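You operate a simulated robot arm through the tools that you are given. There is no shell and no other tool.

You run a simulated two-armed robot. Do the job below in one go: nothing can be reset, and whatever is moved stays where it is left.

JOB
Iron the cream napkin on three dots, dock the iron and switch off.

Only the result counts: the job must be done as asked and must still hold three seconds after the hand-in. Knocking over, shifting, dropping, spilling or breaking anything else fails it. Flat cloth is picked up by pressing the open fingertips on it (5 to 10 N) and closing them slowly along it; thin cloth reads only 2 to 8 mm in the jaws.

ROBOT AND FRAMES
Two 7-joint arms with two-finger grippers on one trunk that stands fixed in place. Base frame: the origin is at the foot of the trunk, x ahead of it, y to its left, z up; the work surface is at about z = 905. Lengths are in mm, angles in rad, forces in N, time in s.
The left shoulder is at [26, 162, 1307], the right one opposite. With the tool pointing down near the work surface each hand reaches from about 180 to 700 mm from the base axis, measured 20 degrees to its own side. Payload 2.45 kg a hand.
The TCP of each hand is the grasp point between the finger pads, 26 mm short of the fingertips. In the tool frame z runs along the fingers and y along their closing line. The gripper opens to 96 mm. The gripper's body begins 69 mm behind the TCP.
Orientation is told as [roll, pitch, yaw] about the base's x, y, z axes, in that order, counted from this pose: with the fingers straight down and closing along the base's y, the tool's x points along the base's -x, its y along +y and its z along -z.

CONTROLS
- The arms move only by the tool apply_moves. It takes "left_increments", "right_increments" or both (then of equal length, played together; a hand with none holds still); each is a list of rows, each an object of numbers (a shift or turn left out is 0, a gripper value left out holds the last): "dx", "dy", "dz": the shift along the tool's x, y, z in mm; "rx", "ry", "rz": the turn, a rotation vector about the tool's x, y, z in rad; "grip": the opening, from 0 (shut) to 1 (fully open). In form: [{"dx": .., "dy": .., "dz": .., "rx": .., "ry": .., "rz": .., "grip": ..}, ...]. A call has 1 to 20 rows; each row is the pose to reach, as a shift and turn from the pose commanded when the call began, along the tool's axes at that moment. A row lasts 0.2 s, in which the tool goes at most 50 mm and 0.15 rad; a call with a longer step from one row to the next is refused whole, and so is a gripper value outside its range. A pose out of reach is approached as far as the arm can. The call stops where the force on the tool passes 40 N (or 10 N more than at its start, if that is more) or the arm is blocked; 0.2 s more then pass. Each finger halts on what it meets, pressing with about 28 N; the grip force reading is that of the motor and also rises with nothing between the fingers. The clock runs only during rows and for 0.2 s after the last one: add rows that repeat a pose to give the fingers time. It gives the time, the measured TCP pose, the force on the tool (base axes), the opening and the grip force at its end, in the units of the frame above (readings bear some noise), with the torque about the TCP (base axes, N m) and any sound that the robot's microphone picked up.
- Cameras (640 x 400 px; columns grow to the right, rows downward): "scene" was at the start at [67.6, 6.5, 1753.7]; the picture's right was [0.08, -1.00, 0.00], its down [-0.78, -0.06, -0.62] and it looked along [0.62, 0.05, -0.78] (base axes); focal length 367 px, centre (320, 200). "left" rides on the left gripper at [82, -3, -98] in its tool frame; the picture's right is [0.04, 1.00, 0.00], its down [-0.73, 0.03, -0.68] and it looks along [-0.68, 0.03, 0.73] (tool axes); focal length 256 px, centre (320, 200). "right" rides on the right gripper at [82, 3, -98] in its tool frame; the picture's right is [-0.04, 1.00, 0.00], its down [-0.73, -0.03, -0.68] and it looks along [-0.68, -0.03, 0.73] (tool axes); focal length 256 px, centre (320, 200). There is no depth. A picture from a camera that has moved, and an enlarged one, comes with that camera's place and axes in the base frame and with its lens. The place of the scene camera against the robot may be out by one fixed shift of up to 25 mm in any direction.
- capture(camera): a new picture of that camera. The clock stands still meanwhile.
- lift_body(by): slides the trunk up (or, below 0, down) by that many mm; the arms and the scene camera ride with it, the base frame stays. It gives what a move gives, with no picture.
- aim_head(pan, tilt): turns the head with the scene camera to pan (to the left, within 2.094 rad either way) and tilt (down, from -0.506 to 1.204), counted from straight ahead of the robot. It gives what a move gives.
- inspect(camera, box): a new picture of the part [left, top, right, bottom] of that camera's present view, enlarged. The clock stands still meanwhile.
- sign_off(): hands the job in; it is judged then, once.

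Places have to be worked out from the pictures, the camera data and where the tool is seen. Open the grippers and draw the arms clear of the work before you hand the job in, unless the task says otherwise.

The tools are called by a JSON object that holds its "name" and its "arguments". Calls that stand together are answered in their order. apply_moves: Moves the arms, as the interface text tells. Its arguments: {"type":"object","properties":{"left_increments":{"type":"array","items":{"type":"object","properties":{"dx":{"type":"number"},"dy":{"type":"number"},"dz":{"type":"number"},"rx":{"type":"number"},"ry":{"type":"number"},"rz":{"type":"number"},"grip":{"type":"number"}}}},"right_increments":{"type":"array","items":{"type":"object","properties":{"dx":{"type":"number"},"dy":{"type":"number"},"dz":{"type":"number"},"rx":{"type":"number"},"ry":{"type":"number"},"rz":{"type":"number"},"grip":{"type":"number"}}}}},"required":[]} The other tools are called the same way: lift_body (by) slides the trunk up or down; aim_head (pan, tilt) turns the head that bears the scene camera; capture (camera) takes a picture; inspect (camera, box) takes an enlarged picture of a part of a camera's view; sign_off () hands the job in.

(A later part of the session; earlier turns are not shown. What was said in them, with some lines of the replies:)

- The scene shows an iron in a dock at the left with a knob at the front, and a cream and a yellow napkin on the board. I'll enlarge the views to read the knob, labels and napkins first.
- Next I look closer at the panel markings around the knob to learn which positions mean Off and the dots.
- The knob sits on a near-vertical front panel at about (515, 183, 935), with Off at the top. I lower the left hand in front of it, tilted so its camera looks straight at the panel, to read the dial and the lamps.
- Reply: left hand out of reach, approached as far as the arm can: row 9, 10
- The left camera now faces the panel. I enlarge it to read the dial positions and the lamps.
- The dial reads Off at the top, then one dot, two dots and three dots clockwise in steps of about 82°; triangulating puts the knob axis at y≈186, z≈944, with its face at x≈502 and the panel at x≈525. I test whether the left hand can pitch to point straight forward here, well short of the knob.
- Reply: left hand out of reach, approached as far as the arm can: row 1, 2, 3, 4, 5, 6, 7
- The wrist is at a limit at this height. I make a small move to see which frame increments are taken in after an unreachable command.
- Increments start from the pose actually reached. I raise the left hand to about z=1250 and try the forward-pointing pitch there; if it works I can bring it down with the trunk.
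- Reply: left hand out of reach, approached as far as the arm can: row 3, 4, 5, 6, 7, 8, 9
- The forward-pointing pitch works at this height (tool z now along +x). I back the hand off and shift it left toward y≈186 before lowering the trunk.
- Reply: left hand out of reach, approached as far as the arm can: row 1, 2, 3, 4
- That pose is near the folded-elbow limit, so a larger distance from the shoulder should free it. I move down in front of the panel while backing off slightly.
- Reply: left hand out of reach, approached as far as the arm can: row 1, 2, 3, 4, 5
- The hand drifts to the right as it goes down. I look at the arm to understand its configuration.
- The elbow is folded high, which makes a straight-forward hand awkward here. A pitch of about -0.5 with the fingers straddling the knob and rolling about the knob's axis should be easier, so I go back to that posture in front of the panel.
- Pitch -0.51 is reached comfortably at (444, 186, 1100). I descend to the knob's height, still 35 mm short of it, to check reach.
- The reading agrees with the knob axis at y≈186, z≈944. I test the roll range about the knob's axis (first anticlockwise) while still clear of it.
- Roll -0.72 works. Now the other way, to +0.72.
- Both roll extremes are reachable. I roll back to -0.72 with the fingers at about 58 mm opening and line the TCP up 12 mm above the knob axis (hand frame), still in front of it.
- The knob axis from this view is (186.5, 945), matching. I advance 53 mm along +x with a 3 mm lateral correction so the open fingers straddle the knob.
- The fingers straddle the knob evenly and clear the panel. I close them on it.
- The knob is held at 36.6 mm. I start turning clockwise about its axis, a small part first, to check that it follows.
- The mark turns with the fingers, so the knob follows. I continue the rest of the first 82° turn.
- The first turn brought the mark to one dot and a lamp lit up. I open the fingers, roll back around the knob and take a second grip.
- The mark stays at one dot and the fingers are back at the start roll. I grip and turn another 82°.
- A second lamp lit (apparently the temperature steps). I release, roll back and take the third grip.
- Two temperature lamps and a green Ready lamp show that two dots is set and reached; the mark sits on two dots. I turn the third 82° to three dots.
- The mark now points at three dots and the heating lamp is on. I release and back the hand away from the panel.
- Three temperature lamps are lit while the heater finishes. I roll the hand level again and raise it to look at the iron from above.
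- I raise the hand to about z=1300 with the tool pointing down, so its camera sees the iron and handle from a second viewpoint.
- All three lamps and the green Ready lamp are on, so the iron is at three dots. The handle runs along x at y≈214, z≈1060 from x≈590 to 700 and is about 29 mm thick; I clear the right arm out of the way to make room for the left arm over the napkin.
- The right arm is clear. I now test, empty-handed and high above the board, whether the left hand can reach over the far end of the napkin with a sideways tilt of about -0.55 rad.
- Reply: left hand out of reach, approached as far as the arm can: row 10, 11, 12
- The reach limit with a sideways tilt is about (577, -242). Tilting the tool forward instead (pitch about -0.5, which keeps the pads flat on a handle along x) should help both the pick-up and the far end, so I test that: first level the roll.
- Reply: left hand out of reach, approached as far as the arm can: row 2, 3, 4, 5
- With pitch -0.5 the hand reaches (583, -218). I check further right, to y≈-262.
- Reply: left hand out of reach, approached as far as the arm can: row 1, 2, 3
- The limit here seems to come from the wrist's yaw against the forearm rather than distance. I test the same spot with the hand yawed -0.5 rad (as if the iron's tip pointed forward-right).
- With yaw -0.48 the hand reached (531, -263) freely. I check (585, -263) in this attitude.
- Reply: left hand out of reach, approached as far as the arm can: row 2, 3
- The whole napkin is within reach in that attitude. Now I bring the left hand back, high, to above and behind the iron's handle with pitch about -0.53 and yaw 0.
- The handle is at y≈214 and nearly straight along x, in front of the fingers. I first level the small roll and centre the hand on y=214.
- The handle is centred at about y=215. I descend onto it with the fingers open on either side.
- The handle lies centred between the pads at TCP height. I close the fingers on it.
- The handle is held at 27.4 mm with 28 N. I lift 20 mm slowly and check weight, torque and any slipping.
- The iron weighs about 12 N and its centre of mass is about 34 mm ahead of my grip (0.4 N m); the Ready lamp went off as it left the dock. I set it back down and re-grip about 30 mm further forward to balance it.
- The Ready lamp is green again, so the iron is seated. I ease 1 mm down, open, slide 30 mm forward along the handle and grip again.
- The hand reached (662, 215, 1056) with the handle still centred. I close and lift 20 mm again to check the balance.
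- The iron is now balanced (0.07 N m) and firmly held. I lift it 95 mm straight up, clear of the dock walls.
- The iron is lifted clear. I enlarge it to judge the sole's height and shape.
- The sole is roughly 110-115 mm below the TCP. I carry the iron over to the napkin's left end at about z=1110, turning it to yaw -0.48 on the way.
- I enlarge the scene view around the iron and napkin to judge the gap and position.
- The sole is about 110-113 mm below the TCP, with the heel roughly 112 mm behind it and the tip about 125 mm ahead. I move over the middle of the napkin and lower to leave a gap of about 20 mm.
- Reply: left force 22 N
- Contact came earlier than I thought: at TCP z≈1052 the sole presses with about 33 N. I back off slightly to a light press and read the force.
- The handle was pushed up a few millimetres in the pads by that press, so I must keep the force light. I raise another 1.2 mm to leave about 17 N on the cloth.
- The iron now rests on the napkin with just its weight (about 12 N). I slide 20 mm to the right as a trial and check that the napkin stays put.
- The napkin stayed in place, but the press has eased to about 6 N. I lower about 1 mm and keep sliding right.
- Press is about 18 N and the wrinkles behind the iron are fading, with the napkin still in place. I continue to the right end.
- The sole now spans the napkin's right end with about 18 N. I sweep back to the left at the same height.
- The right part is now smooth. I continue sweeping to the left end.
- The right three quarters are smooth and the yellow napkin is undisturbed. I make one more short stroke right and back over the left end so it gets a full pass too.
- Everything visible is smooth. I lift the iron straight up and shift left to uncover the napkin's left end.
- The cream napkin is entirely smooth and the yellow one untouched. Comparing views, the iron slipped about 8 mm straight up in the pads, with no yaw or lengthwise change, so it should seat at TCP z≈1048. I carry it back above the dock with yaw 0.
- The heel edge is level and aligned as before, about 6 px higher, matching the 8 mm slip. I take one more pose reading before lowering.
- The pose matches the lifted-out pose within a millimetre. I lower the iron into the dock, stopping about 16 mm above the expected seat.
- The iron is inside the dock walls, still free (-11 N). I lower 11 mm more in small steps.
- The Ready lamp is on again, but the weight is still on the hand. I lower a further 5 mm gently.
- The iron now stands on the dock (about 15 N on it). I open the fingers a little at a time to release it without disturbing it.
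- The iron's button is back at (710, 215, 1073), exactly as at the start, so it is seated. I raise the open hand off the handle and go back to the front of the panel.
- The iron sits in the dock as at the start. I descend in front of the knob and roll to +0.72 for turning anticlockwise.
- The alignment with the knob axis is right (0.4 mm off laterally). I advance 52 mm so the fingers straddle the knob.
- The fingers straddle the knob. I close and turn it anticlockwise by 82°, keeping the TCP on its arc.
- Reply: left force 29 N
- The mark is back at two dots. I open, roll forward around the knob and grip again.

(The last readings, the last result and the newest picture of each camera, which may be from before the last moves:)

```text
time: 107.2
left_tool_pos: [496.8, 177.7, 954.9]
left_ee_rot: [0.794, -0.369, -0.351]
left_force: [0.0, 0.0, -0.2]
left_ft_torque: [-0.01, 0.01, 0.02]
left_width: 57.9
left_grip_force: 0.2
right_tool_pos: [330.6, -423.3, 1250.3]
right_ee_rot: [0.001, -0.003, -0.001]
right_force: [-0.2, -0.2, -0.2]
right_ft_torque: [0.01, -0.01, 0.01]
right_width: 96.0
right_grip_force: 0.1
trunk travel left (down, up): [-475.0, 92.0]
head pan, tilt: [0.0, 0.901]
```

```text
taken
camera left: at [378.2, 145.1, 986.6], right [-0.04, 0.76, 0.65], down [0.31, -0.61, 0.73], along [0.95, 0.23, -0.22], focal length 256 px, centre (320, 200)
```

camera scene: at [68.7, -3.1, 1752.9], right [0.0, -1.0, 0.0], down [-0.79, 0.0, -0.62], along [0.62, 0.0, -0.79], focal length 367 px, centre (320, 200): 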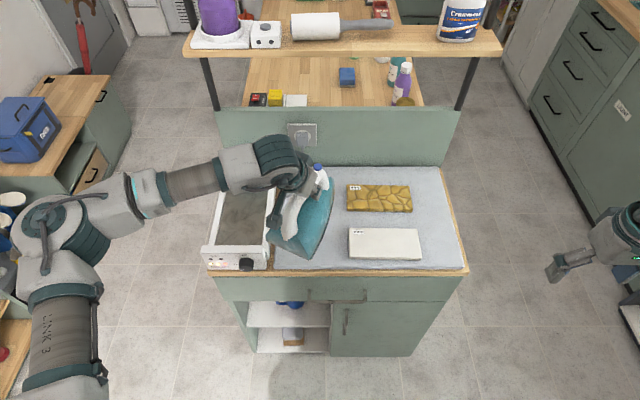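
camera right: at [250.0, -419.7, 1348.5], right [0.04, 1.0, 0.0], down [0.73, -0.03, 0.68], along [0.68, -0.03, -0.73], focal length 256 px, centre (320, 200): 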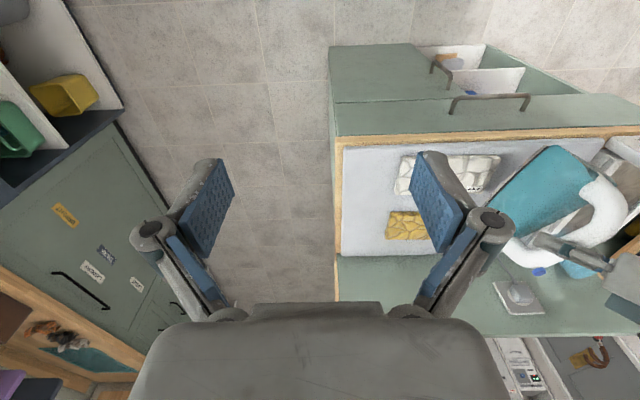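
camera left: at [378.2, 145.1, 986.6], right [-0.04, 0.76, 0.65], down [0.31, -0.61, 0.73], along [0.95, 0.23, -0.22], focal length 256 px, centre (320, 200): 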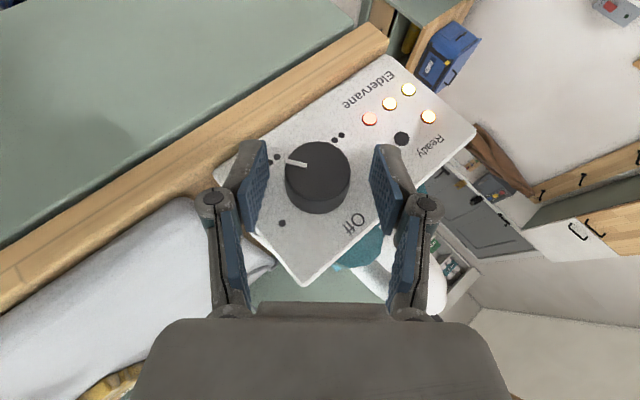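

The mark points at two dots. Second anticlockwise turn.

{"name": "apply_moves", "arguments": {"left_increments": [{"grip": 0.4}, {"grip": 0.2}, {"grip": 0.2}, {"dy": 1.56, "dx": 0.05, "dz": 0.09, "rx": 0.1135, "rz": -0.0634}, {"dy": 3.09, "dx": 0.2, "dz": 0.35, "rx": 0.227, "rz": -0.1269}, {"dy": 4.56, "dx": 0.44, "dz": 0.79, "rx": 0.3405, "rz": -0.1903}, {"dy": 5.96, "dx": 0.77, "dz": 1.39, "rx": 0.454, "rz": -0.2538}, {"dy": 7.26, "dx": 1.19, "dz": 2.14, "rx": 0.5675, "rz": -0.3172}, {"dy": 8.44, "dx": 1.69, "dz": 3.03, "rx": 0.681, "rz": -0.3806}, {"dy": 9.47, "dx": 2.26, "dz": 4.05, "rx": 0.7944, "rz": -0.4441}, {"dy": 10.35, "dx": 2.89, "dz": 5.17, "rx": 0.9079, "rz": -0.5075}, {"dy": 11.05, "dx": 3.57, "dz": 6.39, "rx": 1.0214, "rz": -0.571}, {"dy": 11.56, "dx": 4.29, "dz": 7.68, "rx": 1.1349, "rz": -0.6344}, {"dy": 11.88, "dx": 5.04, "dz": 9.01, "rx": 1.2484, "rz": -0.6978}]}}

{"name": "capture", "arguments": {"camera": "left"}}

```text
time: 110.2
left_tool_pos: [496.3, 191.5, 953.4]
left_ee_rot: [-0.768, -0.374, 0.347]
left_force: [-2.2, -28.1, -23.1]
left_ft_torque: [-0.07, 0.84, -1.04]
left_width: 36.0
left_grip_force: 45.1
right_tool_pos: [332.9, -425.6, 1248.3]
right_ee_rot: [0.003, -0.001, 0.0]
right_force: [-0.3, 0.4, -0.2]
right_ft_torque: [0.01, 0.02, 0.0]
right_width: 96.0
right_grip_force: 0.1
trunk travel left (down, up): [-475.0, 92.0]
head pan, tilt: [0.0, 0.901]
```

```text
taken
camera left: at [378.0, 218.6, 990.7], right [-0.04, 0.75, -0.66], down [0.31, 0.64, 0.7], along [0.95, -0.18, -0.26], focal length 256 px, centre (320, 200)
```

left: 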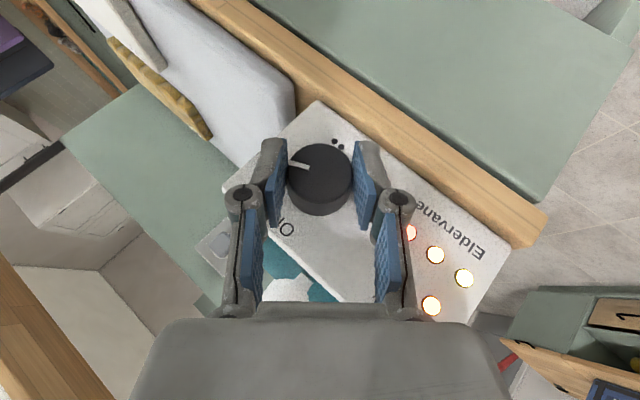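

The mark moved to one dot. Side force is a bit high at the end of the stroke (the hand runs about 4 mm wide of the knob), so I'll trim the arc on the last turn. I release and roll forward for the third grip.

{"name": "apply_moves", "arguments": {"left_increments": [{"grip": 0.6}, {"grip": 0.6}, {"dy": -1.56, "dx": 0.05, "dz": 0.09, "rx": -0.1135, "rz": 0.0634}, {"dy": -3.09, "dx": 0.2, "dz": 0.35, "rx": -0.227, "rz": 0.1269}, {"dy": -4.56, "dx": 0.44, "dz": 0.79, "rx": -0.3405, "rz": 0.1903}, {"dy": -5.96, "dx": 0.77, "dz": 1.39, "rx": -0.454, "rz": 0.2538}, {"dy": -7.26, "dx": 1.19, "dz": 2.14, "rx": -0.5675, "rz": 0.3172}, {"dy": -8.44, "dx": 1.69, "dz": 3.03, "rx": -0.681, "rz": 0.3806}, {"dy": -9.47, "dx": 2.26, "dz": 4.05, "rx": -0.7944, "rz": 0.4441}, {"dy": -10.35, "dx": 2.89, "dz": 5.17, "rx": -0.9079, "rz": 0.5075}, {"dy": -11.05, "dx": 3.57, "dz": 6.39, "rx": -1.0214, "rz": 0.571}, {"dy": -11.56, "dx": 4.29, "dz": 7.68, "rx": -1.1349, "rz": 0.6344}, {"dy": -11.88, "dx": 5.04, "dz": 9.01, "rx": -1.2484, "rz": 0.6978}, {"dy": -11.88, "dx": 5.04, "dz": 9.01, "rx": -1.2484, "rz": 0.6978}]}}

{"name": "inspect", "arguments": {"camera": "left", "box": [210, 50, 490, 300]}}

```text
time: 113.2
left_tool_pos: [496.7, 177.3, 954.5]
left_ee_rot: [0.795, -0.37, -0.35]
left_force: [-0.2, -0.1, -0.2]
left_ft_torque: [-0.01, 0.02, 0.0]
left_width: 57.6
left_grip_force: 0.1
right_tool_pos: [330.2, -424.0, 1249.3]
right_ee_rot: [0.002, -0.005, -0.002]
right_force: [0.0, -1.0, 0.0]
right_ft_torque: [-0.01, 0.02, -0.01]
right_width: 96.2
right_grip_force: 0.1
trunk travel left (down, up): [-475.0, 92.0]
head pan, tilt: [0.0, 0.901]
```

```text
1.60 times, centred on (350, 175) of left
camera zoom: at [378.4, 145.0, 986.5], right [-0.04, 0.76, 0.65], down [0.31, -0.61, 0.73], along [0.95, 0.23, -0.22], focal length 410 px, centre (272, 240)
```

zoom: 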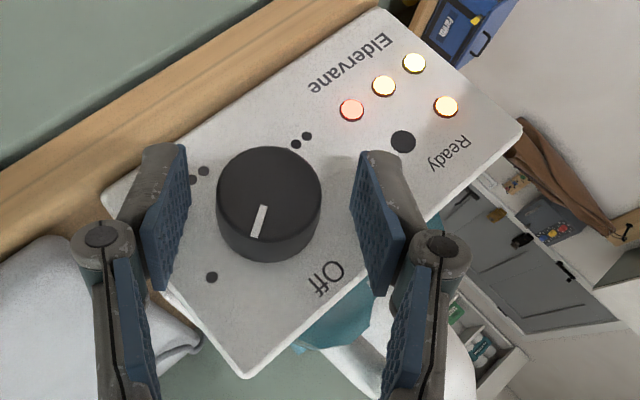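

The mark is now about 63° short of Off. I grip and turn anticlockwise by about 1.13 rad with the trimmed arc.

{"name": "apply_moves", "arguments": {"left_increments": [{"grip": 0.4}, {"grip": 0.2}, {"grip": 0.2}, {"dy": 1.21, "dx": 0.05, "dz": 0.09, "rx": 0.1135, "rz": -0.0634}, {"dy": 2.4, "dx": 0.2, "dz": 0.35, "rx": 0.227, "rz": -0.1269}, {"dy": 3.52, "dx": 0.44, "dz": 0.79, "rx": 0.3405, "rz": -0.1903}, {"dy": 4.58, "dx": 0.77, "dz": 1.39, "rx": 0.454, "rz": -0.2538}, {"dy": 5.53, "dx": 1.19, "dz": 2.14, "rx": 0.5675, "rz": -0.3172}, {"dy": 6.37, "dx": 1.69, "dz": 3.03, "rx": 0.681, "rz": -0.3806}, {"dy": 7.05, "dx": 2.26, "dz": 4.05, "rx": 0.7944, "rz": -0.4441}, {"dy": 7.59, "dx": 2.89, "dz": 5.17, "rx": 0.9079, "rz": -0.5075}, {"dy": 7.85, "dx": 3.36, "dz": 6.01, "rx": 0.9865, "rz": -0.5514}]}}

{"name": "inspect", "arguments": {"camera": "left", "box": [210, 80, 490, 330]}}

```text
time: 115.8
left_tool_pos: [495.6, 187.7, 953.3]
left_ee_rot: [-0.455, -0.462, 0.221]
left_force: [-8.1, -13.4, -14.0]
left_ft_torque: [0.6, -0.13, -0.02]
left_width: 36.1
left_grip_force: 44.9
right_tool_pos: [330.4, -425.0, 1249.5]
right_ee_rot: [0.001, -0.003, -0.001]
right_force: [-0.4, -0.1, -0.4]
right_ft_torque: [-0.02, -0.01, 0.0]
right_width: 96.1
right_grip_force: 0.0
trunk travel left (down, up): [-475.0, 92.0]
head pan, tilt: [0.0, 0.901]
```

```text
1.60 times, centred on (350, 205) of left
camera zoom: at [377.8, 203.5, 998.2], right [-0.04, 0.91, -0.41], down [0.31, 0.4, 0.86], along [0.95, -0.09, -0.3], focal length 410 px, centre (272, 192)
```

zoom: 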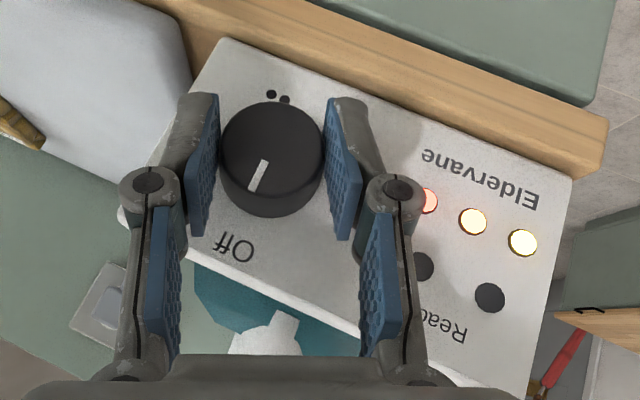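

The heater and Ready lamps went out and the torque rose at the stop, with the mark pointing at Off. I release, back away and verify.

{"name": "apply_moves", "arguments": {"left_increments": [{"grip": 0.5}, {"grip": 0.65}, {"grip": 0.65}, {"dx": 15, "dz": -8.3}, {"dx": 35, "dz": -19.4}, {"dx": 55, "dz": -30.4}, {"dx": 65, "dz": -36}, {"dx": 65, "dz": -36}]}}

{"name": "inspect", "arguments": {"camera": "left", "box": [220, 100, 460, 300]}}

```text
time: 117.5
left_tool_pos: [421.7, 189.1, 953.9]
left_ee_rot: [-0.454, -0.459, 0.219]
left_force: [0.3, 0.0, -0.3]
left_ft_torque: [-0.01, 0.0, -0.01]
left_width: 62.3
left_grip_force: 0.1
right_tool_pos: [331.4, -422.7, 1251.1]
right_ee_rot: [0.001, -0.001, 0.0]
right_force: [-0.6, -0.2, 0.0]
right_ft_torque: [-0.02, -0.01, 0.0]
right_width: 96.1
right_grip_force: 0.0
trunk travel left (down, up): [-475.0, 92.0]
head pan, tilt: [0.0, 0.901]
```

```text
2.00 times, centred on (340, 200) of left
camera zoom: at [303.8, 204.2, 997.9], right [-0.04, 0.91, -0.41], down [0.31, 0.4, 0.86], along [0.95, -0.09, -0.3], focal length 512 px, centre (280, 200)
```

zoom: 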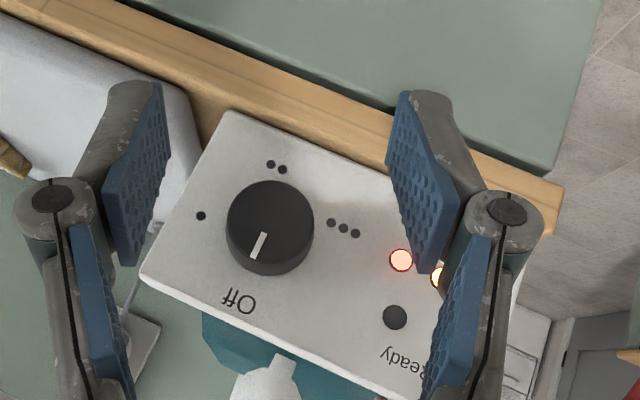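

The dial is at Off just as at the start, heater and Ready lamps are out. I raise the left hand, level it and open it, drawing back from the work.

{"name": "apply_moves", "arguments": {"left_increments": [{"dx": -13.4, "dy": -12, "dz": -24, "rx": -0.07, "rz": 0.04}, {"dx": -31, "dy": -28, "dz": -56, "rx": -0.14, "rz": 0.08}, {"dx": -49, "dy": -44, "dz": -88, "rx": -0.21, "rz": 0.12}, {"dx": -67, "dy": -60, "dz": -120, "rx": -0.28, "rz": 0.16}, {"dx": -89.5, "dy": -79.8, "dz": -160, "rx": -0.358, "rz": 0.2, "grip": 1.0}, {"dx": -89.5, "dy": -79.8, "dz": -160, "rx": -0.358, "rz": 0.2}]}}

{"name": "apply_moves", "arguments": {"left_increments": [{"ry": 0.12, "dx": -10, "dy": 30, "dz": -20}, {"ry": 0.24, "dx": -20, "dy": 65, "dz": -40}, {"ry": 0.36, "dx": -20, "dy": 100, "dz": -60}, {"ry": 0.46, "dx": -20, "dy": 140, "dz": -80}, {"ry": 0.46, "dx": -20, "dy": 180, "dz": -80}, {"ry": 0.46, "dx": -20, "dy": 180, "dz": -80}]}}

{"name": "capture", "arguments": {"camera": "scene"}}

```text
time: 119.0
left_tool_pos: [423.2, 186.7, 1153.6]
left_ee_rot: [0.009, -0.505, 0.001]
left_force: [0.5, -0.7, -0.3]
left_ft_torque: [0.0, 0.02, 0.01]
left_width: 96.1
left_grip_force: 0.1
right_tool_pos: [330.1, -422.2, 1249.7]
right_ee_rot: [0.002, -0.004, -0.002]
right_force: [-0.1, -0.9, -0.2]
right_ft_torque: [-0.03, -0.01, -0.01]
right_width: 95.8
right_grip_force: 0.1
trunk travel left (down, up): [-475.0, 92.0]
head pan, tilt: [0.0, 0.901]
```

```text
time: 120.3
left_tool_pos: [400.4, 369.5, 1233.6]
left_ee_rot: [0.003, -0.042, 0.003]
left_force: [-0.1, 0.0, -0.9]
left_ft_torque: [-0.04, 0.02, 0.03]
left_width: 96.0
left_grip_force: 0.1
right_tool_pos: [330.7, -421.3, 1250.9]
right_ee_rot: [-0.001, -0.001, 0.001]
right_force: [0.3, 0.3, 0.4]
right_ft_torque: [-0.04, 0.01, -0.01]
right_width: 96.0
right_grip_force: 0.0
trunk travel left (down, up): [-475.0, 92.0]
head pan, tilt: [0.0, 0.901]
```

```text
taken
camera scene: at [65.0, 0.8, 1753.1], right [0.0, -1.0, 0.0], down [-0.79, 0.0, -0.62], along [0.62, 0.0, -0.79], focal length 367 px, centre (320, 200)
```

scene: 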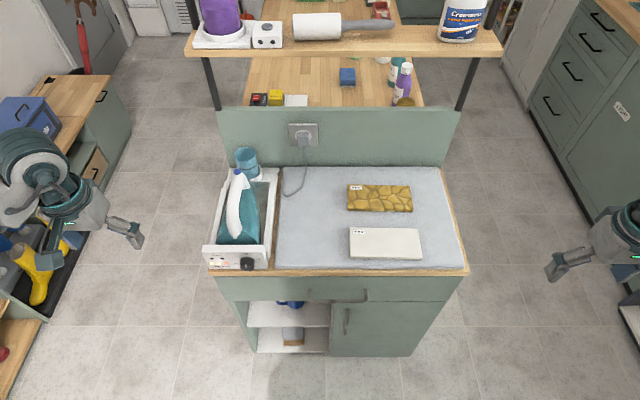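

Both arms are clear with open grippers. I take a last close look at the panel, iron and napkin before handing in.

{"name": "inspect", "arguments": {"camera": "scene", "box": [195, 140, 285, 280]}}

{"name": "inspect", "arguments": {"camera": "scene", "box": [205, 240, 275, 280]}}

{"name": "inspect", "arguments": {"camera": "scene", "box": [330, 170, 450, 275]}}

```text
2.86 times, centred on (240, 210) of scene
camera zoom: at [65.0, 0.8, 1753.1], right [0.0, -1.0, 0.0], down [-0.79, 0.0, -0.62], along [0.62, 0.0, -0.79], focal length 1050 px, centre (549, 171)
```

zoom: 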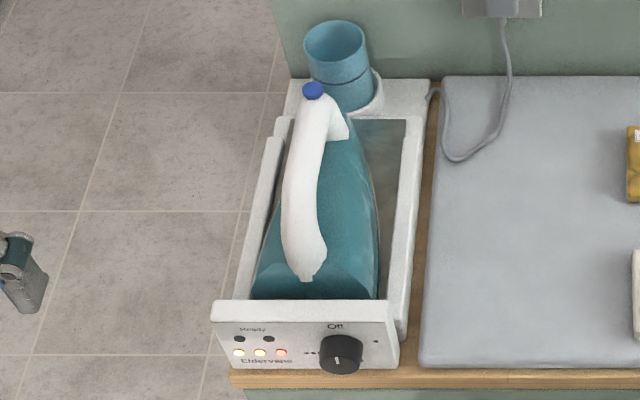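

```text
9.14 times, centred on (240, 260) of scene
camera zoom: at [65.0, 0.8, 1753.1], right [0.0, -1.0, 0.0], down [-0.79, 0.0, -0.62], along [0.62, 0.0, -0.79], focal length 3358 px, centre (1051, -349)
```

zoom: 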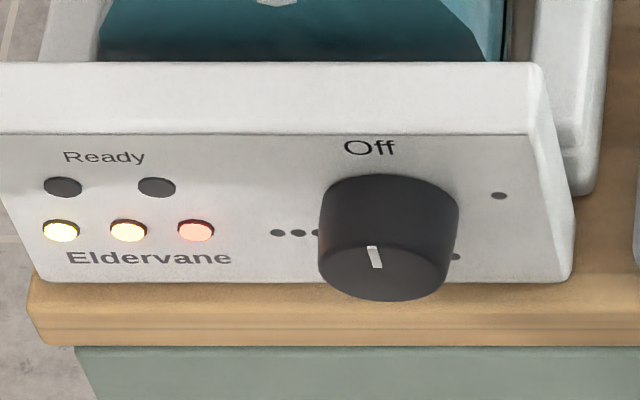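

```text
3.81 times, centred on (390, 222) of scene
camera zoom: at [65.0, 0.8, 1753.1], right [0.0, -1.0, 0.0], down [-0.79, 0.0, -0.62], along [0.62, 0.0, -0.79], focal length 1399 px, centre (53, 114)
```

zoom: 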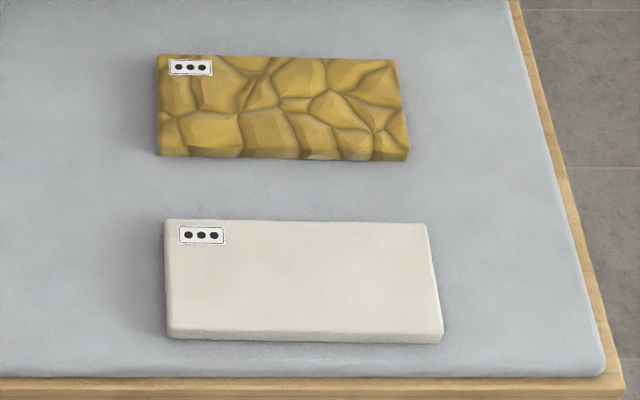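

The cream napkin is smooth and the yellow one is untouched. The iron is seated in the dock, the dial points at Off with heater and Ready lamps out (the remaining lamps only show residual heat), and both open hands are clear, so I hand the job in.

{"name": "sign_off", "arguments": {}}

```text
The job is handed in.
```

I ironed the cream napkin on three dots, put the iron back in its dock and turned the dial to Off. I then handed the job in; no verdict has come back yet.

- **Napkin:** the dial was on three dots with the Ready lamp green before I started. The last pictures show the cream napkin smooth all over and in its original place. The yellow napkin is untouched.
- **Iron:** it is back in the dock where it started. I pressed too hard at first contact (about 33 N), and the handle slid about 8 mm in my grip. I kept the pressure light after that and allowed for the slip when docking.
- **Switch:** the dial mark is back where it was at the start. The heater and Ready lamps are off. The three temperature lamps were still lit in the last picture; I take that as the iron still being hot.
- **Arms:** both grippers are open and clear of the board.
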